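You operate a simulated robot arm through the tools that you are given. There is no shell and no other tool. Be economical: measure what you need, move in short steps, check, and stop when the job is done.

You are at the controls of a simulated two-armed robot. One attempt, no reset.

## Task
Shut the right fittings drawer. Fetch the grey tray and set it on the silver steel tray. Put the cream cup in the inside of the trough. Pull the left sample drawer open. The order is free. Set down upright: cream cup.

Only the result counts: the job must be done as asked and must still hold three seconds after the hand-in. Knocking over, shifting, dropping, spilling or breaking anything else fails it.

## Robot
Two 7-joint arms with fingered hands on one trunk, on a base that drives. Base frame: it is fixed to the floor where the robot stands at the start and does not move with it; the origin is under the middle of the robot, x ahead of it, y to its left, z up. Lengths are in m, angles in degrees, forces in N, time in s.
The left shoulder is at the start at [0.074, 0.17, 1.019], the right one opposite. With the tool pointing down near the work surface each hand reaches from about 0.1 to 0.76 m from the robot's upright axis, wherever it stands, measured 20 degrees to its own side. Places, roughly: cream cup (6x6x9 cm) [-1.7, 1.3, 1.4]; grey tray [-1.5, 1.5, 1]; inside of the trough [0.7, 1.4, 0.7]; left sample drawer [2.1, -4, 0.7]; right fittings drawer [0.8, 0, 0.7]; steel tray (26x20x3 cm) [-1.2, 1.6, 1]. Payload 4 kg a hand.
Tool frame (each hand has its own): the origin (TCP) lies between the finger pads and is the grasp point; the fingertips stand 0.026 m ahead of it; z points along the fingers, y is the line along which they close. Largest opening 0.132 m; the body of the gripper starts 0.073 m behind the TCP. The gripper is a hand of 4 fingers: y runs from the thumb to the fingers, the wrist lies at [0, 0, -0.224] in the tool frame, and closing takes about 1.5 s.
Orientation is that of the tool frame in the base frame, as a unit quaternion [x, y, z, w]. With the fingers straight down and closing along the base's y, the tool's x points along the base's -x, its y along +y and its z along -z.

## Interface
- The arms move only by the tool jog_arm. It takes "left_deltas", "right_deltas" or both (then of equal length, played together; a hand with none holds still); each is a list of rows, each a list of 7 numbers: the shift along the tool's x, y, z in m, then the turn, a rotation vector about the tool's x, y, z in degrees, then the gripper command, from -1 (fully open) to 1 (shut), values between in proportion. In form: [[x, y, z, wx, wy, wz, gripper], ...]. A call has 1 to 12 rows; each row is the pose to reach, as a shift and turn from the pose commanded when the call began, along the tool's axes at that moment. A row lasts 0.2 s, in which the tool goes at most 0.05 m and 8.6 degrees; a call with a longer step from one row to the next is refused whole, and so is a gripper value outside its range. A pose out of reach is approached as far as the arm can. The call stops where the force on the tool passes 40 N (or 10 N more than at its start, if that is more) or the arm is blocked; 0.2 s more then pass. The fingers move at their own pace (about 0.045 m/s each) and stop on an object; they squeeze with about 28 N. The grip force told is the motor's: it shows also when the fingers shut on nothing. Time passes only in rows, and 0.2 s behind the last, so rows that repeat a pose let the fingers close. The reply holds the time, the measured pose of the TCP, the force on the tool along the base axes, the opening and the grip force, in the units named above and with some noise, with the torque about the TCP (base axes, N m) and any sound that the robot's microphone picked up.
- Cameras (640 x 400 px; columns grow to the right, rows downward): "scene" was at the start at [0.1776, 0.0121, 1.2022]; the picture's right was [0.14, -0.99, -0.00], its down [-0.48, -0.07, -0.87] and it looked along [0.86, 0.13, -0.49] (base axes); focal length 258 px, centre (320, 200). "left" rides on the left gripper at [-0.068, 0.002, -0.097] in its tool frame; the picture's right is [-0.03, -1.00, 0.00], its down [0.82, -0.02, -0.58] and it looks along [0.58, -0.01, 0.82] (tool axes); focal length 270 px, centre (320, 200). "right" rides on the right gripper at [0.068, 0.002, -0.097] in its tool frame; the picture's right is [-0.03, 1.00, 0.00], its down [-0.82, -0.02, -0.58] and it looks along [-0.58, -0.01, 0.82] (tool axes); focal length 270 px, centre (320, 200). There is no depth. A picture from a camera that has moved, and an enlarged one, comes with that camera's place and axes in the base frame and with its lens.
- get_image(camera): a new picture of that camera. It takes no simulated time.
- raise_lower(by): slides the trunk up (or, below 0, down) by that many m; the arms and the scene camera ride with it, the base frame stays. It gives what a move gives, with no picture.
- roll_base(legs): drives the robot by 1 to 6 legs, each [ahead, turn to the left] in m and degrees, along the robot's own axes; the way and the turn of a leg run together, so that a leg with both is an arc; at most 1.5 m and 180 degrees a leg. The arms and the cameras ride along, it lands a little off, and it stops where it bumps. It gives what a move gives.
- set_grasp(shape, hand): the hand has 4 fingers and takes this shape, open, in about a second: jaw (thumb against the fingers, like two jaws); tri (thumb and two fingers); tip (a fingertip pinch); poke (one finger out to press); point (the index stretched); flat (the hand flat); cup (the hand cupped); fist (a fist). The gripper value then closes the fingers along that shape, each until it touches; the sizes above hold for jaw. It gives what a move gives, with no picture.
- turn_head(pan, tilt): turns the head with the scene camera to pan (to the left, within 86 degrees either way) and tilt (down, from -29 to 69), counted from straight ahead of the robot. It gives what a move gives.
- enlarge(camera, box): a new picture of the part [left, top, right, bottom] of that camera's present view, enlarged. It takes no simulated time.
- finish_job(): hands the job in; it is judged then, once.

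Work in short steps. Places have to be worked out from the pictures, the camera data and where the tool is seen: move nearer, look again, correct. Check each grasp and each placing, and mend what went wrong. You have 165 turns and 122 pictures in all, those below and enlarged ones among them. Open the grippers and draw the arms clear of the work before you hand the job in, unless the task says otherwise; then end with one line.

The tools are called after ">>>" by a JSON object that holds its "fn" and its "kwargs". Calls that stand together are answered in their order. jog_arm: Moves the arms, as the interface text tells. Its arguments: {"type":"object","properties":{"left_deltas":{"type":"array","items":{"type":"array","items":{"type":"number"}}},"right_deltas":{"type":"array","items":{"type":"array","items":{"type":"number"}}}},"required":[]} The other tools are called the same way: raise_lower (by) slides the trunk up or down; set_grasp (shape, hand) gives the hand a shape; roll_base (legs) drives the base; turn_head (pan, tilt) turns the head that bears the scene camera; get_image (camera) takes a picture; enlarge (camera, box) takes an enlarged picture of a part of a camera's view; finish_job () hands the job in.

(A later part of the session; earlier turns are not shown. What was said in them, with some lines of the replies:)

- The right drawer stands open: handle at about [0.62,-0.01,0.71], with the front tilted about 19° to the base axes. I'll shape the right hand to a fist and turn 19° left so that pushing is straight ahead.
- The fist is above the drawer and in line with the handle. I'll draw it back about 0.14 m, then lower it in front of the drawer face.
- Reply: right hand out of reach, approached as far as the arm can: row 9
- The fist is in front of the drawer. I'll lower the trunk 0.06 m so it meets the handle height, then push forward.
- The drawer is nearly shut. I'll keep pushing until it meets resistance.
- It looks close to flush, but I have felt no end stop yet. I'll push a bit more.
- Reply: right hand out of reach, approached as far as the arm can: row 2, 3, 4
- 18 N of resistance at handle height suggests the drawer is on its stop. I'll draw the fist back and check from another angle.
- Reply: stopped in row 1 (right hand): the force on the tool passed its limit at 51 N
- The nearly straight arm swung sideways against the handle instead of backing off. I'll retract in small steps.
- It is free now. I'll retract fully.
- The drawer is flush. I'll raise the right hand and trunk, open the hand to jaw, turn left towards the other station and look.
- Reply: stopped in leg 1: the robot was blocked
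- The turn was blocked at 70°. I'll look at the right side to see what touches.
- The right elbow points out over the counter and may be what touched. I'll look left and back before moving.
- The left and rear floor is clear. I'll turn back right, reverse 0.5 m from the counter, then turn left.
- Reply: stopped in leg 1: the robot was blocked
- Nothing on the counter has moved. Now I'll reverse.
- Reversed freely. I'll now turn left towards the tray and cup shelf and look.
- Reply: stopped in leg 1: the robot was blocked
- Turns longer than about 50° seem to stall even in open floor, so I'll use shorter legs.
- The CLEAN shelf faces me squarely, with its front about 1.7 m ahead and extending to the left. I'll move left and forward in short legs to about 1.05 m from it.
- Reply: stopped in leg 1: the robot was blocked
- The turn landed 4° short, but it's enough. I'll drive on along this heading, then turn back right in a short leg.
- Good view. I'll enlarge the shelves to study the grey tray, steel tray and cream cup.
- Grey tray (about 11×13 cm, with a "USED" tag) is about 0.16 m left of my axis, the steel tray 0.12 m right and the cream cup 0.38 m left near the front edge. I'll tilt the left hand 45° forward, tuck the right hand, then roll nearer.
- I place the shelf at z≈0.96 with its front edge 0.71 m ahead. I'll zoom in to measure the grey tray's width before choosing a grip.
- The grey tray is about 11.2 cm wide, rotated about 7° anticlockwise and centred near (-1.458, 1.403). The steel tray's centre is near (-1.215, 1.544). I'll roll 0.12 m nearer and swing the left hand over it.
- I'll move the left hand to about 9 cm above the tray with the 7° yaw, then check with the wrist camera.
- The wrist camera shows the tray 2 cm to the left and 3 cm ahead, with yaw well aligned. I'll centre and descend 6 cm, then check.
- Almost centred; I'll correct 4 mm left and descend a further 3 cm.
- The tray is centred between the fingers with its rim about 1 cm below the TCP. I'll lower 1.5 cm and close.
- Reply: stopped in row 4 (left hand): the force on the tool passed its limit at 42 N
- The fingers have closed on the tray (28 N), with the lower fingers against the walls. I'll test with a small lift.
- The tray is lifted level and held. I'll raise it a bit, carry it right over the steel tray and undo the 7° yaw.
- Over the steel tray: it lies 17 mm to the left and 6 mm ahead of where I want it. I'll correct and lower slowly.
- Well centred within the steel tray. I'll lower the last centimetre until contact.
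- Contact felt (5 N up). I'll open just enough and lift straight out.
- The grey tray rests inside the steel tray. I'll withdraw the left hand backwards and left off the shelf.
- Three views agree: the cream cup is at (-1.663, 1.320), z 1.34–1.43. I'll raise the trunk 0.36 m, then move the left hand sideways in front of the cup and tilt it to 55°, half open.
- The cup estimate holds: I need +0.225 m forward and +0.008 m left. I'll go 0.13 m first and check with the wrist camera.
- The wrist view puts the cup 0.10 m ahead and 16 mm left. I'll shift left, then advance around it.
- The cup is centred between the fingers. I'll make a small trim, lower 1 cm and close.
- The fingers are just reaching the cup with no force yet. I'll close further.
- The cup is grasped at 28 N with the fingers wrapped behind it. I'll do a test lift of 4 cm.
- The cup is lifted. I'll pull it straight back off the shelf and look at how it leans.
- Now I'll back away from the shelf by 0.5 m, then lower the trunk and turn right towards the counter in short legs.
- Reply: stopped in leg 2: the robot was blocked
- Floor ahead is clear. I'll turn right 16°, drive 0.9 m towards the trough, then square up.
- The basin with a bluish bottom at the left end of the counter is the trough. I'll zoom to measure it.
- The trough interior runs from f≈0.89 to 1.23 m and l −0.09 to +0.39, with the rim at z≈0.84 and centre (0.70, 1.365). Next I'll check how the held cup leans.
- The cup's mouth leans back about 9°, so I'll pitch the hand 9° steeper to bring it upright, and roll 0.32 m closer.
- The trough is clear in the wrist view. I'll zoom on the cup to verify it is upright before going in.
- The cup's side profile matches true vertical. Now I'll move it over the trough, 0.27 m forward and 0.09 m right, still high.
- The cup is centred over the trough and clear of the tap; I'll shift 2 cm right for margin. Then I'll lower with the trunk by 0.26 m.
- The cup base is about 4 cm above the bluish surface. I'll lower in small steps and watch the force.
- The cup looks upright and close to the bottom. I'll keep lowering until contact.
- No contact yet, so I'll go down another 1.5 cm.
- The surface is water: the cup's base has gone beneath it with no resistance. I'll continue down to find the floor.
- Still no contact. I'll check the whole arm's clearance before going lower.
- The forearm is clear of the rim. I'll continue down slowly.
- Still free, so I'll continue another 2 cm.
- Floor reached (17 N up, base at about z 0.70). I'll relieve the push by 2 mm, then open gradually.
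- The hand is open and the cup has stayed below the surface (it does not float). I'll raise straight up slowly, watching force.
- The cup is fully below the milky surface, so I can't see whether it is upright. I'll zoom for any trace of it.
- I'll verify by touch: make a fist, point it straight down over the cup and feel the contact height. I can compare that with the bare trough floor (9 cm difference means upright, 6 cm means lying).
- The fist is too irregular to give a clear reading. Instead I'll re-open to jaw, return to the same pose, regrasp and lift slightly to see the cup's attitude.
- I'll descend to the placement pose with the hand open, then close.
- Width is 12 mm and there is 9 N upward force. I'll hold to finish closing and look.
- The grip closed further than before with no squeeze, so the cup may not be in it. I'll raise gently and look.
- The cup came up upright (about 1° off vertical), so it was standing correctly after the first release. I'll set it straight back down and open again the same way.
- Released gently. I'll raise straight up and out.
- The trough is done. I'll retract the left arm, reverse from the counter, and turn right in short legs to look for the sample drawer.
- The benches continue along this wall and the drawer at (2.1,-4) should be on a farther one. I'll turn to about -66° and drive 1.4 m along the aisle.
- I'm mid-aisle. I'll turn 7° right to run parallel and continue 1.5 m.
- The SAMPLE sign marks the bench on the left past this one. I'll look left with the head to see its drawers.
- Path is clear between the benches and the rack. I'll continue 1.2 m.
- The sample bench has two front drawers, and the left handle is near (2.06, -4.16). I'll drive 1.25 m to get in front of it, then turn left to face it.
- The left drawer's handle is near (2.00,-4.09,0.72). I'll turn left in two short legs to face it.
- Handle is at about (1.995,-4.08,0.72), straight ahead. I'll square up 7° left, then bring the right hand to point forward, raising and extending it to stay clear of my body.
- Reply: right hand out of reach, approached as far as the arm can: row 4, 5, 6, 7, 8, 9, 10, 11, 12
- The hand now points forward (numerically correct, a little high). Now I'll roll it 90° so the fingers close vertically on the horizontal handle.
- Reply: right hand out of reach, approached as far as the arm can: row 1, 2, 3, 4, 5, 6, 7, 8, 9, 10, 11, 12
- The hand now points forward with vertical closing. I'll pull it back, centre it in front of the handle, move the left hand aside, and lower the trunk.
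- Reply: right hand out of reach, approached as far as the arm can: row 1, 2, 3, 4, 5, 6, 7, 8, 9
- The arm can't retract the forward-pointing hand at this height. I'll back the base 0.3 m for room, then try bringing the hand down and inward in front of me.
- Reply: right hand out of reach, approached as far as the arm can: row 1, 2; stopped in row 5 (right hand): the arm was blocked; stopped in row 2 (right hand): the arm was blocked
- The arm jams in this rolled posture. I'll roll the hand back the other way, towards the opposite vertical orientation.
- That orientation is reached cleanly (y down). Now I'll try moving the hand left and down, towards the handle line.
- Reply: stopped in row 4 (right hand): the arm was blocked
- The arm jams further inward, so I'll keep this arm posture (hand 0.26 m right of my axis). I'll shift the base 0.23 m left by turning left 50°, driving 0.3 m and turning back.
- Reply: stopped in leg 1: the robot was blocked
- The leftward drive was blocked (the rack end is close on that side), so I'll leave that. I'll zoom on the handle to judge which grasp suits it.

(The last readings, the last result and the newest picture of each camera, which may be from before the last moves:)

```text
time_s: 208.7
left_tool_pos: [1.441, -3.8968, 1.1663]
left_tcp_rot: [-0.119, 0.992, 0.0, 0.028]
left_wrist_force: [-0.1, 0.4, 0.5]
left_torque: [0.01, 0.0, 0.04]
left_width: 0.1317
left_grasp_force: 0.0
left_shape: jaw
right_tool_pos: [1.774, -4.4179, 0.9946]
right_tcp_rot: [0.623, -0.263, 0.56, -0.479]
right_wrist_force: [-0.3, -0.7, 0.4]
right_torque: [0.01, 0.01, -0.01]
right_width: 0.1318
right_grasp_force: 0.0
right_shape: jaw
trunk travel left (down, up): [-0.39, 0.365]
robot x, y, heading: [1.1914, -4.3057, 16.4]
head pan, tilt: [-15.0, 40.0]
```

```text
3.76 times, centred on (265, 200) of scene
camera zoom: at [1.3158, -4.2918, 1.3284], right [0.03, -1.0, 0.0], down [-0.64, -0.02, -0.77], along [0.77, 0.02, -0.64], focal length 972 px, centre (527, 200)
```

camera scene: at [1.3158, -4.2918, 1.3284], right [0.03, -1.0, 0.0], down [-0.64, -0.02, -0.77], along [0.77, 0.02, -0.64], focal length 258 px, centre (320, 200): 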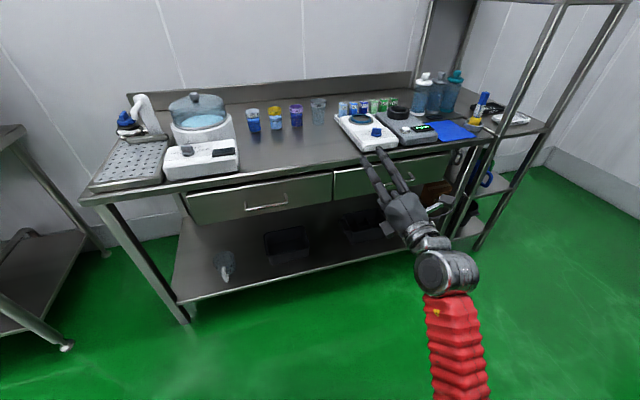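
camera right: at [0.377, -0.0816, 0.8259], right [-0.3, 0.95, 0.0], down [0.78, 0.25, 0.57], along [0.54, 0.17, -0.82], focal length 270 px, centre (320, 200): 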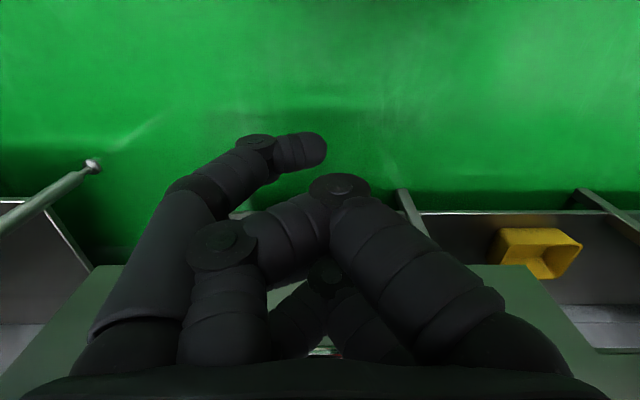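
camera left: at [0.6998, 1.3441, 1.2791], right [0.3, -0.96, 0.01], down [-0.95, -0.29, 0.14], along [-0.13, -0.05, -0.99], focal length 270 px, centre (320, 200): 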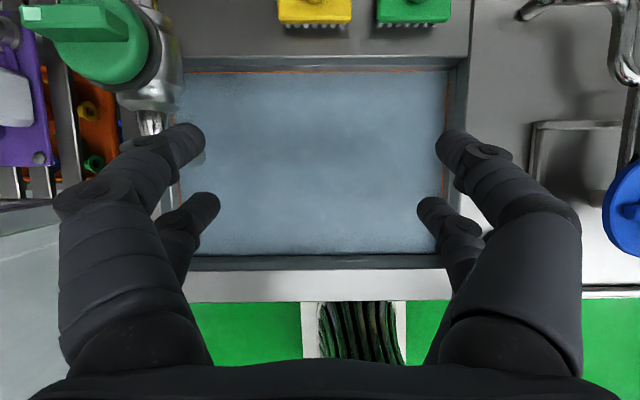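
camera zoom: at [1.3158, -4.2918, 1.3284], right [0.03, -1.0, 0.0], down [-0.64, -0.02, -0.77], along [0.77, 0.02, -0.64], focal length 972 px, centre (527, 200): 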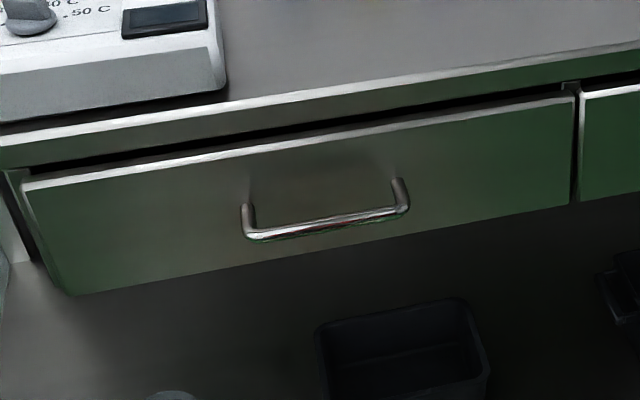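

The handle stands off about 4 cm, so I can hook it from above: hand steeply down, closing fore-aft, with one digit behind the bar. I'll level the roll, then pitch the hand down about 70°.

>>> {"fn": "jog_arm", "kwargs": {"right_deltas": [[0, 0, 0, 0, 0, 7, -1], [0, 0, 0, 0, 0, 14, -1], [0, 0, 0, 0, 0, 21, -1], [0, 0, 0, 0, 0, 27, -1]]}}

>>> {"fn": "jog_arm", "kwargs": {"right_deltas": [[0, 0, 0, -8, 0, 0, -1], [0, 0, 0, -16, 0, 0, -1], [0, 0, 0, -24, 0, 0, -1], [0, 0, 0, -32, 0, 0, -1], [0, 0, 0, -40, 0, 0, -1], [0, 0, 0, -48, 0, 0, -1], [0, 0, 0, -56, 0, 0, -1], [0, 0, 0, -64, 0, 0, -1], [0, 0, 0, -70, 0, 0, -1], [0, 0, 0, -74, 0, 0, -1]]}}

>>> {"fn": "get_image", "kwargs": {"camera": "scene"}}

```text
time_s: 209.7
left_tool_pos: [1.4416, -3.8976, 1.1688]
left_tcp_rot: [-0.121, 0.992, 0.0, 0.028]
left_wrist_force: [0.5, -0.3, 0.2]
left_torque: [0.02, -0.03, -0.03]
left_width: 0.1321
left_grasp_force: 0.1
left_shape: jaw
right_tool_pos: [1.7742, -4.4289, 0.987]
right_tcp_rot: [-0.569, 0.377, -0.449, 0.576]
right_wrist_force: [0.3, -0.8, -0.3]
right_torque: [0.0, -0.02, -0.02]
right_width: 0.1321
right_grasp_force: 0.0
right_shape: jaw
trunk travel left (down, up): [-0.39, 0.365]
robot x, y, heading: [1.1892, -4.3063, 16.3]
head pan, tilt: [-15.0, 40.0]
```

```text
time_s: 210.2
left_tool_pos: [1.4416, -3.8979, 1.1673]
left_tcp_rot: [-0.12, 0.992, 0.0, 0.028]
left_wrist_force: [-0.2, 0.1, 1.0]
left_torque: [-0.01, 0.0, 0.0]
left_width: 0.1317
left_grasp_force: 0.1
left_shape: jaw
right_tool_pos: [1.778, -4.4435, 0.9916]
right_tcp_rot: [0.631, -0.404, 0.431, -0.503]
right_wrist_force: [-0.4, -0.4, 0.2]
right_torque: [0.04, -0.01, 0.01]
right_width: 0.1322
right_grasp_force: 0.0
right_shape: jaw
trunk travel left (down, up): [-0.39, 0.365]
robot x, y, heading: [1.1902, -4.3021, 16.5]
head pan, tilt: [-15.0, 40.0]
stopped in row 2 (right hand): the arm was blocked; the commanded pose is now the measured one
```

```text
25 pictures are left
camera scene: at [1.316, -4.2924, 1.3284], right [0.03, -1.0, 0.0], down [-0.64, -0.02, -0.77], along [0.77, 0.02, -0.64], focal length 258 px, centre (320, 200)
```

scene: 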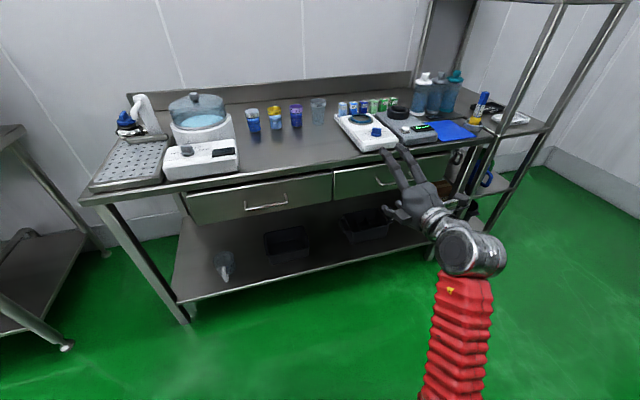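

The right arm's elbow-low posture keeps jamming, so I'll use the left arm, which is in its normal posture. First I'll unwind the right hand along the way it came: outward and up, then roll back.

>>> {"fn": "jog_arm", "kwargs": {"right_deltas": [[0.03, -0.02, 0, 0, 0, 0, -1], [0.06, -0.04, 0, 0, 0, 0, -1], [0.09, -0.06, 0, 0, 0, 0, -1]]}}

>>> {"fn": "jog_arm", "kwargs": {"right_deltas": [[0, 0, 0, 0, 0, 8, -1], [0, 0, 0, 0, 0, 16, -1], [0, 0, 0, 0, 0, 24, -1], [0, 0, 0, 0, 0, 32, -1], [0, 0, 0, 0, 0, 40, -1], [0, 0, 0, 0, 0, 48, -1], [0, 0, 0, 0, 0, 56, -1], [0, 0, 0, 0, 0, 64, -1], [0, 0, 0, 0, 0, 72, -1], [0, 0, 0, 0, 0, 80, -1], [0, 0, 0, 0, 0, 86, -1]]}}

```text
time_s: 211.1
left_tool_pos: [1.4425, -3.8982, 1.169]
left_tcp_rot: [-0.121, 0.992, 0.0, 0.027]
left_wrist_force: [-0.1, -1.0, 0.4]
left_torque: [0.01, 0.02, 0.0]
left_width: 0.1323
left_grasp_force: 0.1
left_shape: jaw
right_tool_pos: [1.8097, -4.5213, 1.0601]
right_tcp_rot: [0.63, -0.405, 0.431, -0.503]
right_wrist_force: [-0.6, 0.2, -0.6]
right_torque: [-0.01, 0.0, -0.02]
right_width: 0.1319
right_grasp_force: 0.0
right_shape: jaw
trunk travel left (down, up): [-0.39, 0.365]
robot x, y, heading: [1.1936, -4.3054, 16.5]
head pan, tilt: [-15.0, 40.0]
```

```text
time_s: 213.4
left_tool_pos: [1.441, -3.8976, 1.1679]
left_tcp_rot: [-0.12, 0.992, 0.0, 0.028]
left_wrist_force: [0.8, 0.2, 0.1]
left_torque: [0.0, 0.01, -0.02]
left_width: 0.1321
left_grasp_force: 0.1
left_shape: jaw
right_tool_pos: [1.8098, -4.5174, 1.0627]
right_tcp_rot: [-0.185, 0.726, 0.029, 0.661]
right_wrist_force: [0.2, 0.1, 0.3]
right_torque: [-0.03, -0.03, 0.0]
right_width: 0.1319
right_grasp_force: 0.0
right_shape: jaw
trunk travel left (down, up): [-0.39, 0.365]
robot x, y, heading: [1.1902, -4.3036, 16.5]
head pan, tilt: [-15.0, 40.0]
```

The right hand is back to the simple forward pose. I'll pitch it down while drawing it back.

>>> {"fn": "jog_arm", "kwargs": {"right_deltas": [[-0.005, 0, -0.015, 0, 8, 0, -1], [-0.01, 0, -0.03, 0, 16, 0, -1], [-0.015, 0, -0.045, 0, 24, 0, -1], [-0.02, 0.01, -0.06, 0, 32, 0, -1], [-0.02, 0.02, -0.075, 0, 40, 0, -1], [-0.02, 0.03, -0.09, 0, 48, 0, -1], [-0.02, 0.04, -0.105, 0, 56, 0, -1], [-0.02, 0.05, -0.12, 0, 64, 0, -1], [-0.02, 0.06, -0.135, 0, 72, 0, -1], [-0.02, 0.07, -0.15, 0, 80, 0, -1], [-0.02, 0.08, -0.165, 0, 85, 0, -1]]}}

>>> {"fn": "get_image", "kwargs": {"camera": "scene"}}

```text
time_s: 215.8
left_tool_pos: [1.4421, -3.897, 1.167]
left_tcp_rot: [-0.121, 0.992, 0.0, 0.027]
left_wrist_force: [0.6, -0.5, -0.1]
left_torque: [0.04, -0.02, 0.01]
left_width: 0.132
left_grasp_force: 0.0
left_shape: jaw
right_tool_pos: [1.6279, -4.4848, 1.0839]
right_tcp_rot: [-0.155, 0.982, -0.105, -0.005]
right_wrist_force: [-0.3, 1.1, -0.9]
right_torque: [-0.02, -0.04, 0.01]
right_width: 0.132
right_grasp_force: 0.1
right_shape: jaw
trunk travel left (down, up): [-0.39, 0.365]
robot x, y, heading: [1.1952, -4.3051, 16.9]
head pan, tilt: [-15.0, 40.0]
```

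```text
24 pictures are left
camera scene: at [1.3162, -4.2922, 1.3283], right [0.03, -1.0, 0.0], down [-0.64, -0.02, -0.77], along [0.77, 0.02, -0.64], focal length 258 px, centre (320, 200)
```

scene: 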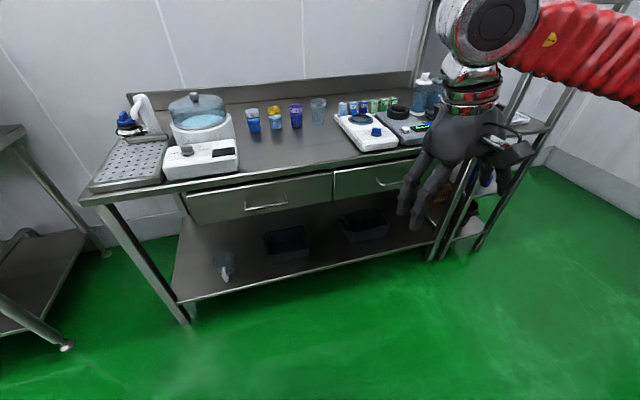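

The right hand is back in its good posture. Now I'll yaw it 90° about its own axis so that it closes fore-aft.

>>> {"fn": "jog_arm", "kwargs": {"right_deltas": [[0, 0, 0, 0, 0, 8, -1], [0, 0, 0, 0, 0, 16, -1], [0, 0, 0, 0, 0, 24, -1], [0, 0, 0, 0, 0, 32, -1], [0, 0, 0, 0, 0, 40, -1], [0, 0, 0, 0, 0, 48, -1], [0, 0, 0, 0, 0, 56, -1], [0, 0, 0, 0, 0, 64, -1], [0, 0, 0, 0, 0, 72, -1], [0, 0, 0, 0, 0, 80, -1], [0, 0, 0, 0, 0, 88, -1]]}}

```text
time_s: 218.2
left_tool_pos: [1.4442, -3.8947, 1.1655]
left_tcp_rot: [-0.12, 0.992, 0.0, 0.026]
left_wrist_force: [-0.6, -0.1, -0.3]
left_torque: [0.0, 0.04, 0.01]
left_width: 0.1321
left_grasp_force: 0.1
left_shape: jaw
right_tool_pos: [1.9002, -4.5895, 1.1783]
right_tcp_rot: [0.545, 0.832, -0.085, 0.052]
right_wrist_force: [0.2, 0.2, -0.5]
right_torque: [-0.01, 0.0, -0.01]
right_width: 0.1318
right_grasp_force: 0.0
right_shape: jaw
right hand out of reach, approached as far as the arm can: row 3, 5, 6, 7, 8, 9, 10, 11
trunk travel left (down, up): [-0.39, 0.365]
robot x, y, heading: [1.1881, -4.3052, 16.6]
head pan, tilt: [-15.0, 40.0]
```

That direction hits a joint limit and pushed the hand away. I'll unwind it and try the other yaw direction.

>>> {"fn": "jog_arm", "kwargs": {"right_deltas": [[0, 0, -0.01, 0, 0, -8, -1], [0, 0, -0.01, 0, 0, -16, -1], [0, 0, -0.01, 0, 0, -24, -1], [0, 0, -0.01, 0, 0, -32, -1], [0, 0, -0.01, 0, 0, -40, -1], [0, 0, -0.01, 0, 0, -48, -1], [0, -0.03, -0.01, 0, 0, -56, -1], [0, -0.07, -0.01, 0, 0, -64, -1], [0, -0.11, -0.01, 0, 0, -72, -1], [0, -0.15, -0.01, 0, 0, -80, -1], [0, -0.19, -0.01, 0, 0, -88, -1], [0, -0.23, -0.01, 0, 0, -88, -1]]}}

>>> {"fn": "jog_arm", "kwargs": {"right_deltas": [[0, 0, 0, 0, 0, -8, -1], [0, 0, 0, 0, 0, -16, -1], [0, 0, 0, 0, 0, -24, -1], [0, 0, 0, 0, 0, -32, -1], [0, 0, 0, 0, 0, -40, -1], [0, 0, 0, 0, 0, -48, -1], [0, 0, 0, 0, 0, -56, -1], [0, 0, 0, 0, 0, -64, -1], [0, 0, 0, 0, 0, -72, -1], [0, 0, 0, 0, 0, -80, -1], [0, 0, 0, 0, 0, -88, -1]]}}

>>> {"fn": "get_image", "kwargs": {"camera": "scene"}}

```text
time_s: 220.8
left_tool_pos: [1.4415, -3.896, 1.1661]
left_tcp_rot: [-0.119, 0.992, 0.0, 0.027]
left_wrist_force: [0.0, -0.3, 0.6]
left_torque: [0.01, 0.02, -0.02]
left_width: 0.132
left_grasp_force: 0.1
left_shape: jaw
right_tool_pos: [1.71, -4.6806, 1.2148]
right_tcp_rot: [-0.186, 0.978, -0.095, -0.022]
right_wrist_force: [-0.1, 0.2, -0.5]
right_torque: [-0.01, 0.02, -0.04]
right_width: 0.1321
right_grasp_force: 0.0
right_shape: jaw
right hand out of reach, approached as far as the arm can: row 12
trunk travel left (down, up): [-0.39, 0.365]
robot x, y, heading: [1.1924, -4.3061, 16.5]
head pan, tilt: [-15.0, 40.0]
```

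```text
time_s: 223.2
left_tool_pos: [1.4434, -3.8962, 1.1676]
left_tcp_rot: [-0.12, 0.992, -0.001, 0.028]
left_wrist_force: [0.0, -0.8, -0.2]
left_torque: [-0.01, 0.03, 0.01]
left_width: 0.1321
left_grasp_force: 0.1
left_shape: jaw
right_tool_pos: [1.7073, -4.6823, 1.2105]
right_tcp_rot: [0.813, -0.574, 0.054, 0.082]
right_wrist_force: [1.0, -0.4, 0.6]
right_torque: [0.0, 0.01, 0.01]
right_width: 0.1319
right_grasp_force: 0.0
right_shape: jaw
trunk travel left (down, up): [-0.39, 0.365]
robot x, y, heading: [1.1884, -4.3059, 16.5]
head pan, tilt: [-15.0, 40.0]
```

```text
23 pictures are left
camera scene: at [1.3161, -4.2924, 1.3284], right [0.03, -1.0, 0.0], down [-0.64, -0.02, -0.77], along [0.77, 0.02, -0.64], focal length 258 px, centre (320, 200)
```

scene: 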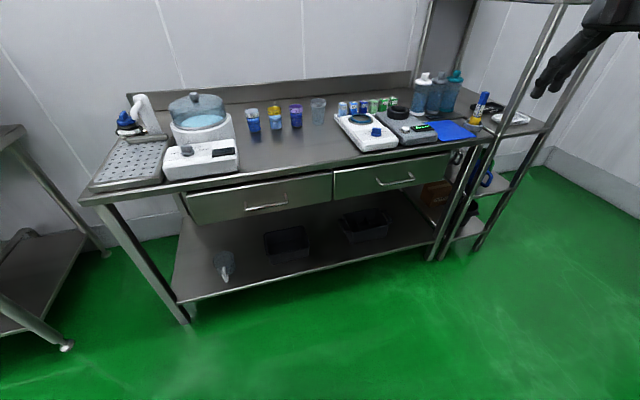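

This direction works: the hand points down, closing fore-aft. I'll move it left in front of me while straightening and pitching the fingers 20° forward.

>>> {"fn": "jog_arm", "kwargs": {"right_deltas": [[-0.045, 0, 0, 4, -2, 0, -0.25], [-0.09, 0, 0, 8, -4, 0, -0.25], [-0.135, 0, 0, 12, -6, 0, -0.25], [-0.18, 0, 0, 16, -8, 0, -0.25], [-0.225, 0, 0, 20, -11, 0, -0.25], [-0.27, 0, 0, 20, -11, 0, -0.25], [-0.315, 0, 0, 20, -11, 0, -0.25], [-0.36, 0, 0, 20, -11, 0, -0.25], [-0.4, 0, 0, 20, -11, 0, -0.25]]}}

>>> {"fn": "get_image", "kwargs": {"camera": "scene"}}

```text
time_s: 225.2
left_tool_pos: [1.4406, -3.8965, 1.1676]
left_tcp_rot: [-0.12, 0.992, 0.0, 0.028]
left_wrist_force: [0.7, 1.5, -0.5]
left_torque: [0.01, 0.02, 0.03]
left_width: 0.1322
left_grasp_force: 0.0
left_shape: jaw
right_tool_pos: [1.5718, -4.3151, 1.1404]
right_tcp_rot: [0.815, -0.562, 0.075, -0.116]
right_wrist_force: [0.8, 0.4, -0.4]
right_torque: [-0.01, -0.03, 0.0]
right_width: 0.0828
right_grasp_force: 0.1
right_shape: jaw
trunk travel left (down, up): [-0.39, 0.365]
robot x, y, heading: [1.1954, -4.305, 16.4]
head pan, tilt: [-15.0, 40.0]
```

```text
22 pictures are left
camera scene: at [1.3161, -4.2914, 1.3284], right [0.03, -1.0, 0.0], down [-0.64, -0.02, -0.77], along [0.77, 0.02, -0.64], focal length 258 px, centre (320, 200)
```

scene: 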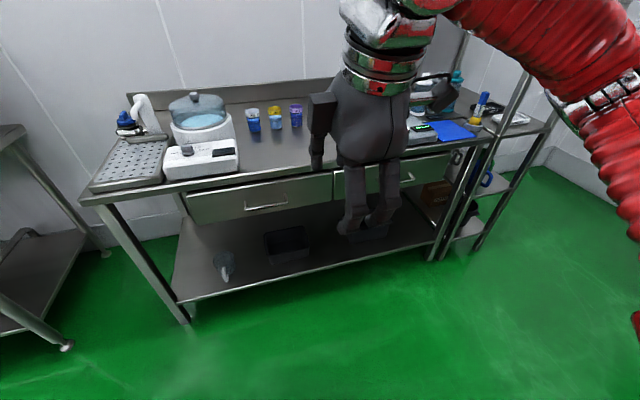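

Reached without trouble: hand 0.36 m ahead, pitched slightly forward. I'll lower the trunk 0.36 m to handle height and look.

>>> {"fn": "raise_lower", "kwargs": {"by": -0.36}}

>>> {"fn": "turn_head", "kwargs": {"pan": 5, "tilt": 15}}

>>> {"fn": "get_image", "kwargs": {"camera": "scene"}}

>>> {"fn": "get_image", "kwargs": {"camera": "right"}}

```text
time_s: 228.8
left_tool_pos: [1.4413, -3.8965, 0.8087]
left_tcp_rot: [-0.12, 0.992, 0.0, 0.028]
left_wrist_force: [0.3, 0.4, 0.2]
left_torque: [0.03, 0.03, 0.0]
left_width: 0.1319
left_grasp_force: 0.0
left_shape: jaw
right_tool_pos: [1.5724, -4.3124, 0.7797]
right_tcp_rot: [0.816, -0.561, 0.076, -0.116]
right_wrist_force: [0.2, -0.4, 0.2]
right_torque: [0.04, 0.0, -0.03]
right_width: 0.0831
right_grasp_force: 0.1
right_shape: jaw
trunk travel left (down, up): [-0.03, 0.725]
robot x, y, heading: [1.1898, -4.3072, 16.5]
head pan, tilt: [-15.0, 40.0]
```

```text
time_s: 229.6
left_tool_pos: [1.4422, -3.8964, 0.8062]
left_tcp_rot: [-0.12, 0.992, 0.0, 0.028]
left_wrist_force: [0.5, 0.1, 0.2]
left_torque: [-0.01, 0.0, 0.0]
left_width: 0.1321
left_grasp_force: 0.2
left_shape: jaw
right_tool_pos: [1.5718, -4.3129, 0.7782]
right_tcp_rot: [0.816, -0.561, 0.077, -0.116]
right_wrist_force: [-0.3, -0.5, 0.8]
right_torque: [-0.01, 0.0, 0.0]
right_width: 0.0826
right_grasp_force: 0.1
right_shape: jaw
trunk travel left (down, up): [-0.03, 0.725]
robot x, y, heading: [1.1912, -4.3041, 16.7]
head pan, tilt: [5.0, 15.0]
```

```text
21 pictures are left
camera scene: at [1.4675, -4.2158, 0.9888], right [0.37, -0.93, 0.0], down [-0.24, -0.1, -0.97], along [0.9, 0.35, -0.26], focal length 258 px, centre (320, 200)
```

scene: 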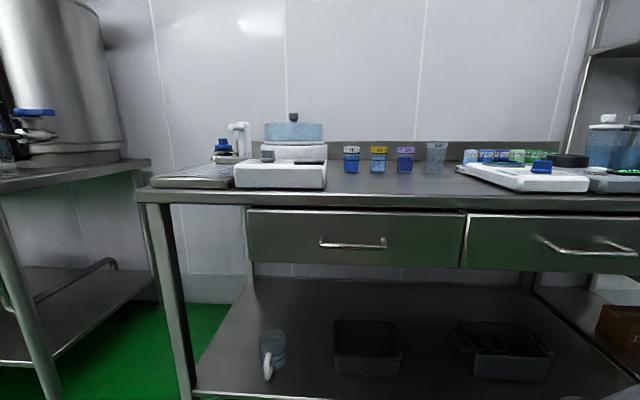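

```text
20 pictures are left
camera right: at [1.5704, -4.3874, 0.8704], right [-0.91, -0.32, -0.27], down [-0.42, 0.71, 0.56], along [0.01, 0.63, -0.78], focal length 270 px, centre (320, 200)
```

right: 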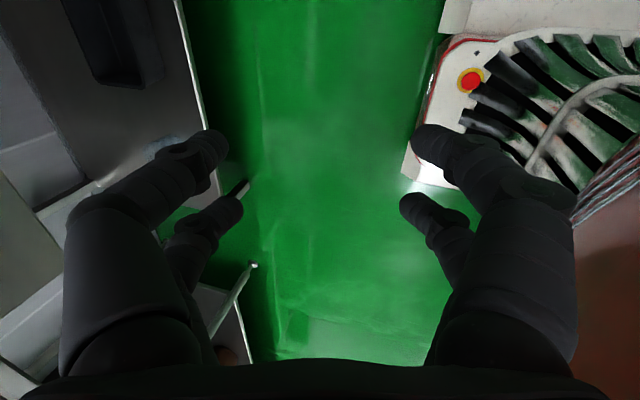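

Two views fix the handle bar at (1.974, -4.094, 0.749). I'll roll forward 0.2 m, then bring the hand over the bar.

>>> {"fn": "roll_base", "kwargs": {"legs": [[0.2, 0]]}}

>>> {"fn": "get_image", "kwargs": {"camera": "scene"}}

```text
time_s: 231.2
left_tool_pos: [1.6289, -3.8403, 0.8083]
left_tcp_rot: [-0.12, 0.992, -0.001, 0.029]
left_wrist_force: [-0.8, -0.2, 0.0]
left_torque: [0.0, -0.02, 0.03]
left_width: 0.1319
left_grasp_force: 0.0
left_shape: jaw
right_tool_pos: [1.758, -4.2573, 0.7796]
right_tcp_rot: [0.816, -0.561, 0.076, -0.116]
right_wrist_force: [-0.1, -0.1, -0.3]
right_torque: [-0.02, -0.02, 0.01]
right_width: 0.0827
right_grasp_force: 0.1
right_shape: jaw
trunk travel left (down, up): [-0.03, 0.725]
robot x, y, heading: [1.3774, -4.2507, 16.5]
head pan, tilt: [5.0, 15.0]
```

```text
19 pictures are left
camera scene: at [1.6544, -4.1601, 0.9889], right [0.37, -0.93, 0.0], down [-0.24, -0.1, -0.97], along [0.9, 0.36, -0.26], focal length 258 px, centre (320, 200)
```

scene: 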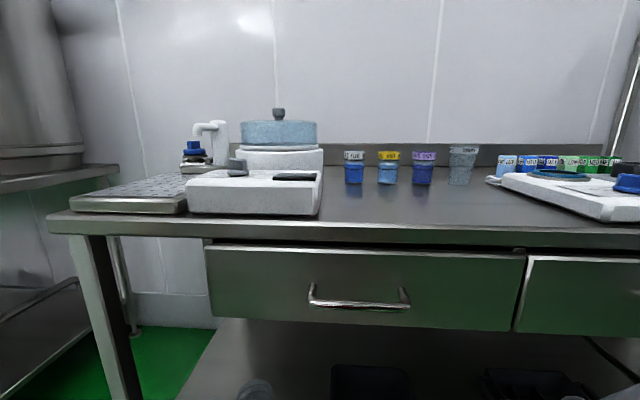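

Handle confirmed at (1.971,-4.094,0.749). I'll go up 5 cm, over to just above the bar with the jaw set to about 5 cm, then look.

>>> {"fn": "jog_arm", "kwargs": {"right_deltas": [[0, -0.0135, -0.048, 0, 0, 0, 0.24], [-0.0127, -0.053, -0.037, 0, 0, 0, 0.24], [-0.0253, -0.092, -0.025, 0, 0, 0, 0.24], [-0.038, -0.132, -0.014, 0, 0, 0, 0.24], [-0.0506, -0.171, -0.002, 0, 0, 0, 0.24], [-0.0633, -0.211, 0.009, 0, 0, 0, 0.24], [-0.0759, -0.25, 0.02, 0, 0, 0, 0.24], [-0.0759, -0.25, 0.02, 0, 0, 0, 0.24]]}}

>>> {"fn": "get_image", "kwargs": {"camera": "right"}}

>>> {"fn": "get_image", "kwargs": {"camera": "scene"}}

```text
time_s: 233.0
left_tool_pos: [1.6282, -3.8414, 0.8083]
left_tcp_rot: [-0.12, 0.992, -0.001, 0.029]
left_wrist_force: [0.8, -0.9, -0.1]
left_torque: [0.0, -0.01, 0.02]
left_width: 0.1321
left_grasp_force: 0.1
left_shape: jaw
right_tool_pos: [1.9646, -4.0935, 0.8294]
right_tcp_rot: [0.817, -0.56, 0.077, -0.115]
right_wrist_force: [-0.3, 0.7, -0.4]
right_torque: [0.0, -0.01, 0.01]
right_width: 0.0503
right_grasp_force: 0.1
right_shape: jaw
trunk travel left (down, up): [-0.03, 0.725]
robot x, y, heading: [1.3775, -4.2483, 16.8]
head pan, tilt: [5.0, 15.0]
```

```text
18 pictures are left
camera right: at [1.9624, -4.1677, 0.9219], right [-0.91, -0.32, -0.27], down [-0.42, 0.71, 0.57], along [0.01, 0.63, -0.78], focal length 270 px, centre (320, 200)
```

right: 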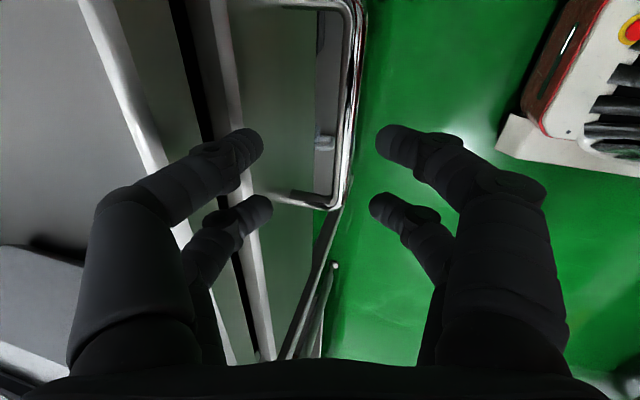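

```text
17 pictures are left
camera scene: at [1.6544, -4.1599, 0.9889], right [0.37, -0.93, 0.0], down [-0.24, -0.1, -0.97], along [0.9, 0.36, -0.26], focal length 258 px, centre (320, 200)
```

scene: 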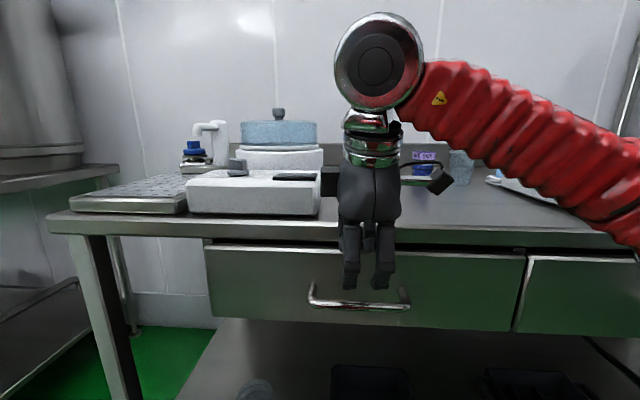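

The bar sits between the near and far digits in the wrist view, with about 1 cm to spare each side. I'll descend 8 cm vertically.

>>> {"fn": "jog_arm", "kwargs": {"right_deltas": [[0, 0.0052, 0.0151, 0, 0, 0, 0.24], [0, 0.0103, 0.0303, 0, 0, 0, 0.24], [0, 0.0153, 0.0454, 0, 0, 0, 0.24], [0, 0.0203, 0.0606, 0, 0, 0, 0.24], [0, 0.0254, 0.0757, 0, 0, 0, 0.24]]}}

>>> {"fn": "get_image", "kwargs": {"camera": "right"}}

```text
time_s: 234.2
left_tool_pos: [1.6281, -3.8403, 0.8069]
left_tcp_rot: [-0.12, 0.992, 0.0, 0.028]
left_wrist_force: [-0.8, -0.2, 0.8]
left_torque: [-0.02, -0.01, 0.0]
left_width: 0.1319
left_grasp_force: 0.1
left_shape: jaw
right_tool_pos: [1.9585, -4.0986, 0.749]
right_tcp_rot: [0.816, -0.561, 0.076, -0.115]
right_wrist_force: [0.0, 0.9, 0.8]
right_torque: [0.0, 0.0, -0.03]
right_width: 0.0497
right_grasp_force: 0.1
right_shape: jaw
trunk travel left (down, up): [-0.03, 0.725]
robot x, y, heading: [1.3784, -4.2487, 16.4]
head pan, tilt: [5.0, 15.0]
```

```text
16 pictures are left
camera right: at [1.9568, -4.1725, 0.8401], right [-0.91, -0.32, -0.27], down [-0.42, 0.71, 0.57], along [0.01, 0.63, -0.78], focal length 270 px, centre (320, 200)
```

right: 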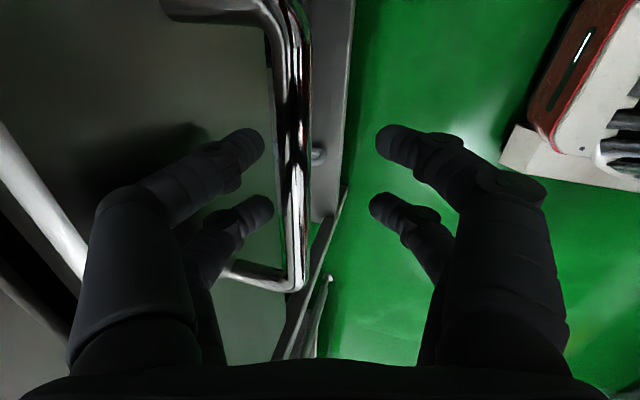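

The bar is neatly between the digits. I'll close the hand on it.

>>> {"fn": "jog_arm", "kwargs": {"right_deltas": [[0, 0, 0, 0, 0, 0, 0.6], [0, 0, 0, 0, 0, 0, 0.9], [0, 0, 0, 0, 0, 0, 1], [0, 0, 0, 0, 0, 0, 1], [0, 0, 0, 0, 0, 0, 1]]}}

>>> {"fn": "get_image", "kwargs": {"camera": "right"}}

```text
time_s: 235.4
left_tool_pos: [1.6287, -3.8404, 0.8066]
left_tcp_rot: [-0.12, 0.992, 0.0, 0.027]
left_wrist_force: [-0.2, -1.0, 0.0]
left_torque: [0.0, 0.03, -0.02]
left_width: 0.1322
left_grasp_force: 0.0
left_shape: jaw
right_tool_pos: [1.9592, -4.0982, 0.7444]
right_tcp_rot: [0.817, -0.56, 0.075, -0.113]
right_wrist_force: [0.4, 1.0, -15.4]
right_torque: [-0.1, 0.15, 0.0]
right_width: 0.004
right_grasp_force: 27.9
right_shape: jaw
trunk travel left (down, up): [-0.03, 0.725]
robot x, y, heading: [1.3788, -4.249, 17.1]
head pan, tilt: [5.0, 15.0]
```

```text
15 pictures are left
camera right: at [1.9579, -4.172, 0.8372], right [-0.91, -0.32, -0.27], down [-0.42, 0.71, 0.57], along [0.01, 0.63, -0.78], focal length 270 px, centre (320, 200)
```

right: 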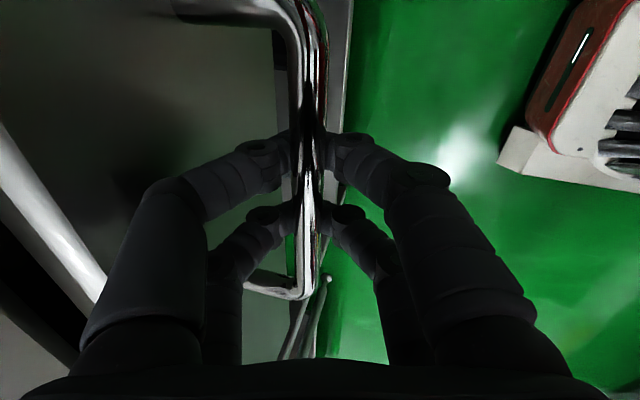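

Firm grip on the bar. I'll pull the drawer straight out by about 0.22 m with the arm, at a gentle pace.

>>> {"fn": "jog_arm", "kwargs": {"right_deltas": [[-0.0004, 0.0096, -0.0027, 0, 0, 0, 1], [-0.0012, 0.0289, -0.0082, 0, 0, 0, 1], [-0.002, 0.0481, -0.0137, 0, 0, 0, 1], [-0.0029, 0.0673, -0.0192, 0, 0, 0, 1], [-0.0037, 0.0866, -0.0246, 0, 0, 0, 1], [-0.0045, 0.1058, -0.0301, 0, 0, 0, 1], [-0.0053, 0.125, -0.0356, 0, 0, 0, 1], [-0.0061, 0.1443, -0.041, 0, 0, 0, 1], [-0.007, 0.1635, -0.0465, 0, 0, 0, 1], [-0.0078, 0.1827, -0.052, 0, 0, 0, 1], [-0.0086, 0.202, -0.0575, 0, 0, 0, 1], [-0.009, 0.2116, -0.0602, 0, 0, 0, 1]]}}

>>> {"fn": "turn_head", "kwargs": {"pan": 5, "tilt": 30}}

>>> {"fn": "get_image", "kwargs": {"camera": "scene"}}

```text
time_s: 236.6
left_tool_pos: [1.6282, -3.8409, 0.8084]
left_tcp_rot: [-0.121, 0.992, 0.0, 0.028]
left_wrist_force: [-1.0, 0.1, 0.0]
left_torque: [0.01, 0.0, -0.01]
left_width: 0.1321
left_grasp_force: 0.1
left_shape: jaw
right_tool_pos: [1.8744, -4.1277, 0.7452]
right_tcp_rot: [0.817, -0.56, 0.074, -0.112]
right_wrist_force: [-2.3, 3.5, -28.5]
right_torque: [-0.31, 0.13, 0.04]
right_width: 0.0026
right_grasp_force: 27.8
right_shape: jaw
trunk travel left (down, up): [-0.03, 0.725]
robot x, y, heading: [1.3781, -4.2472, 16.6]
head pan, tilt: [5.0, 15.0]
stopped in row 6 (right hand): the force on the tool passed its limit at 43 N (the readings are from after the stop); the commanded pose is now the measured one
```

```text
time_s: 237.4
left_tool_pos: [1.6295, -3.841, 0.8059]
left_tcp_rot: [-0.12, 0.992, -0.001, 0.026]
left_wrist_force: [-0.3, -0.3, -1.1]
left_torque: [0.0, 0.01, -0.04]
left_width: 0.132
left_grasp_force: 0.1
left_shape: jaw
right_tool_pos: [1.876, -4.1275, 0.7453]
right_tcp_rot: [0.817, -0.56, 0.075, -0.113]
right_wrist_force: [-4.0, 5.8, -28.5]
right_torque: [0.06, 0.07, 0.06]
right_width: 0.0026
right_grasp_force: 28.0
right_shape: jaw
trunk travel left (down, up): [-0.03, 0.725]
robot x, y, heading: [1.3759, -4.2458, 16.5]
head pan, tilt: [5.0, 30.0]
```

```text
14 pictures are left
camera scene: at [1.6534, -4.1602, 0.9639], right [0.37, -0.93, 0.0], down [-0.47, -0.19, -0.86], along [0.8, 0.32, -0.5], focal length 258 px, centre (320, 200)
```

scene: 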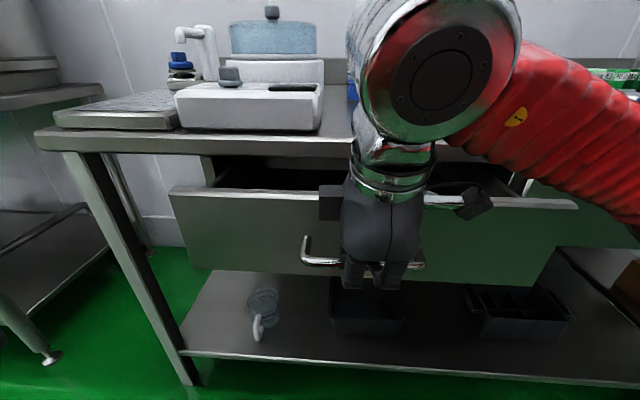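

The drawer is open about 9 cm; the stop came from vertical strain in the grip. I'll relieve it by lowering the hand 5 mm, then pull on by reversing the base 0.14 m.

>>> {"fn": "jog_arm", "kwargs": {"right_deltas": [[0, 0.0007, 0.0025, 0, 0, 0, 0.8], [0, 0.0014, 0.005, 0, 0, 0, 0.8], [0, 0.0014, 0.005, 0, 0, 0, 0.8]]}}

>>> {"fn": "roll_base", "kwargs": {"legs": [[-0.14, 0]]}}

>>> {"fn": "get_image", "kwargs": {"camera": "scene"}}

```text
time_s: 238.2
left_tool_pos: [1.6281, -3.8425, 0.8097]
left_tcp_rot: [-0.121, 0.992, 0.001, 0.028]
left_wrist_force: [-0.1, -0.1, 0.0]
left_torque: [0.0, -0.05, 0.02]
left_width: 0.1319
left_grasp_force: 0.0
left_shape: jaw
right_tool_pos: [1.877, -4.1249, 0.7442]
right_tcp_rot: [0.816, -0.562, 0.075, -0.116]
right_wrist_force: [0.3, 0.5, 0.1]
right_torque: [0.02, 0.0, -0.01]
right_width: 0.0133
right_grasp_force: 0.1
right_shape: jaw
trunk travel left (down, up): [-0.03, 0.725]
robot x, y, heading: [1.3809, -4.2502, 16.7]
head pan, tilt: [5.0, 30.0]
```

```text
time_s: 239.6
left_tool_pos: [1.4942, -3.8832, 0.8091]
left_tcp_rot: [-0.118, 0.993, 0.0, 0.029]
left_wrist_force: [0.4, 1.6, 0.0]
left_torque: [0.02, -0.01, 0.0]
left_width: 0.132
left_grasp_force: 0.1
left_shape: jaw
right_tool_pos: [1.7422, -4.1668, 0.7429]
right_tcp_rot: [0.815, -0.563, 0.077, -0.114]
right_wrist_force: [-0.6, 0.5, -0.4]
right_torque: [0.0, 0.0, 0.01]
right_width: 0.0035
right_grasp_force: 28.2
right_shape: jaw
trunk travel left (down, up): [-0.03, 0.725]
robot x, y, heading: [1.2462, -4.2917, 16.4]
head pan, tilt: [5.0, 30.0]
```

```text
13 pictures are left
camera scene: at [1.517, -4.2024, 0.9647], right [0.36, -0.93, 0.0], down [-0.47, -0.18, -0.87], along [0.81, 0.31, -0.5], focal length 258 px, centre (320, 200)
```

scene: 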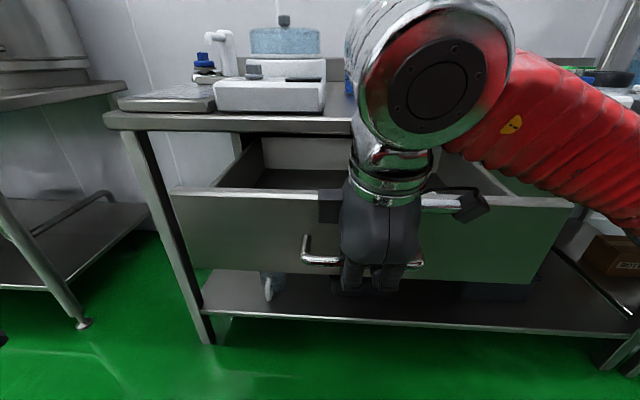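

The drawer is open about 23 cm. I'll ease it another 4 cm out under force limit for margin.

>>> {"fn": "jog_arm", "kwargs": {"right_deltas": [[-0.0004, 0.0096, -0.0027, 0, 0, 0, 0.8], [-0.0008, 0.0192, -0.0055, 0, 0, 0, 0.8], [-0.0012, 0.0289, -0.0082, 0, 0, 0, 0.8], [-0.0016, 0.0385, -0.011, 0, 0, 0, 0.8]]}}

```text
time_s: 240.6
left_tool_pos: [1.4956, -3.8831, 0.8091]
left_tcp_rot: [-0.118, 0.993, 0.0, 0.029]
left_wrist_force: [0.0, -0.1, 0.5]
left_torque: [0.01, 0.01, -0.03]
left_width: 0.132
left_grasp_force: 0.1
left_shape: jaw
right_tool_pos: [1.7045, -4.1817, 0.7421]
right_tcp_rot: [0.814, -0.565, 0.077, -0.116]
right_wrist_force: [9.6, 4.1, -0.1]
right_torque: [-0.01, 0.0, 0.12]
right_width: 0.0043
right_grasp_force: 27.7
right_shape: jaw
trunk travel left (down, up): [-0.03, 0.725]
robot x, y, heading: [1.2428, -4.2869, 16.3]
head pan, tilt: [5.0, 30.0]
```

Resistance begins to build, so the drawer is near its stop. I'll open slightly, lift the digits straight off the bar and back away.

>>> {"fn": "jog_arm", "kwargs": {"right_deltas": [[0, 0, 0, 0, 0, 0, 0.24], [0, 0, 0, 0, 0, 0, 0.24], [0, 0, 0, 0, 0, 0, 0.24], [0, -0.0081, -0.0288, 0, 0, 0, 0.24], [0, -0.0162, -0.0576, 0, 0, 0, 0.24], [0, -0.0243, -0.0864, 0, 0, 0, 0.24], [0, -0.0324, -0.1152, 0, 0, 0, 0.24]]}}

>>> {"fn": "roll_base", "kwargs": {"legs": [[-0.2, 0]]}}

>>> {"fn": "raise_lower", "kwargs": {"by": 0.3}}

>>> {"fn": "get_image", "kwargs": {"camera": "scene"}}

```text
time_s: 242.2
left_tool_pos: [1.4938, -3.8831, 0.8087]
left_tcp_rot: [-0.118, 0.993, 0.0, 0.029]
left_wrist_force: [0.2, 0.6, 0.7]
left_torque: [-0.01, 0.02, 0.02]
left_width: 0.1318
left_grasp_force: 0.2
left_shape: jaw
right_tool_pos: [1.7043, -4.1818, 0.8637]
right_tcp_rot: [0.815, -0.563, 0.077, -0.116]
right_wrist_force: [-0.5, 0.4, 0.2]
right_torque: [-0.02, -0.02, 0.02]
right_width: 0.0495
right_grasp_force: 0.2
right_shape: jaw
trunk travel left (down, up): [-0.03, 0.725]
robot x, y, heading: [1.2398, -4.2916, 16.6]
head pan, tilt: [5.0, 30.0]
```

```text
time_s: 243.8
left_tool_pos: [1.302, -3.9401, 0.8096]
left_tcp_rot: [-0.116, 0.993, 0.0, 0.028]
left_wrist_force: [0.3, -0.1, 0.5]
left_torque: [0.0, 0.0, 0.0]
left_width: 0.1324
left_grasp_force: 0.1
left_shape: jaw
right_tool_pos: [1.5128, -4.2412, 0.8639]
right_tcp_rot: [0.813, -0.565, 0.076, -0.115]
right_wrist_force: [0.2, -0.3, 0.0]
right_torque: [0.04, -0.03, 0.01]
right_width: 0.0498
right_grasp_force: 0.0
right_shape: jaw
trunk travel left (down, up): [-0.03, 0.725]
robot x, y, heading: [1.0511, -4.3437, 15.9]
head pan, tilt: [5.0, 30.0]
```

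```text
time_s: 246.8
left_tool_pos: [1.3041, -3.9407, 1.1103]
left_tcp_rot: [-0.116, 0.993, 0.0, 0.028]
left_wrist_force: [-0.2, 0.4, -0.1]
left_torque: [0.03, -0.01, 0.01]
left_width: 0.132
left_grasp_force: 0.1
left_shape: jaw
right_tool_pos: [1.5127, -4.2411, 1.1633]
right_tcp_rot: [0.814, -0.564, 0.076, -0.115]
right_wrist_force: [1.4, 0.2, 0.4]
right_torque: [-0.01, 0.02, 0.01]
right_width: 0.05
right_grasp_force: 0.0
right_shape: jaw
trunk travel left (down, up): [-0.33, 0.425]
robot x, y, heading: [1.0509, -4.3491, 16.4]
head pan, tilt: [5.0, 30.0]
```

```text
12 pictures are left
camera scene: at [1.1907, -4.2983, 1.2827], right [0.36, -0.93, 0.0], down [-0.47, -0.18, -0.87], along [0.81, 0.31, -0.5], focal length 258 px, centre (320, 200)
```

scene: 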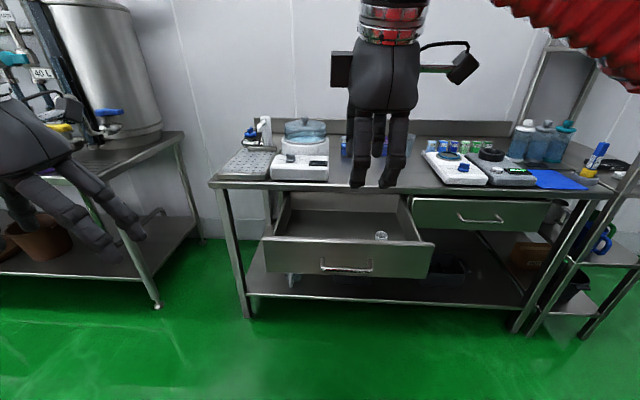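

The left sample drawer stands open and the bench items are undisturbed. I'll open the right gripper fully before handing in.

>>> {"fn": "jog_arm", "kwargs": {"right_deltas": [[0, 0, 0, 0, 0, 0, -1], [0, 0, 0, 0, 0, 0, -1], [0, 0, 0, 0, 0, 0, -1], [0, 0, 0, 0, 0, 0, -1], [0, 0, 0, 0, 0, 0, -1]], "left_deltas": [[0, 0, 0, 0, 0, 0, -1], [0, 0, 0, 0, 0, 0, -1], [0, 0, 0, 0, 0, 0, -1], [0, 0, 0, 0, 0, 0, -1], [0, 0, 0, 0, 0, 0, -1]]}}

```text
time_s: 248.0
left_tool_pos: [1.302, -3.9411, 1.1089]
left_tcp_rot: [-0.115, 0.993, -0.001, 0.029]
left_wrist_force: [-0.2, -0.6, 0.1]
left_torque: [-0.03, 0.01, -0.01]
left_width: 0.1321
left_grasp_force: 0.1
left_shape: jaw
right_tool_pos: [1.5126, -4.2401, 1.1631]
right_tcp_rot: [0.814, -0.564, 0.076, -0.115]
right_wrist_force: [-0.8, -0.1, -0.4]
right_torque: [0.0, -0.01, 0.0]
right_width: 0.132
right_grasp_force: 0.2
right_shape: jaw
trunk travel left (down, up): [-0.33, 0.425]
robot x, y, heading: [1.05, -4.3465, 16.0]
head pan, tilt: [5.0, 30.0]
```

All four tasks are done, both grippers are open and the arms are clear, so I'll hand the job in.

>>> {"fn": "finish_job", "kwargs": {}}

```text
The job is handed in.
```

I handed the job in: the fittings drawer is shut, the grey tray is on the steel tray, and the left sample drawer is open; the cream cup is in the trough, under cloudy water, so I couldn't see it after the final release (it was upright when I re-lifted it to check).
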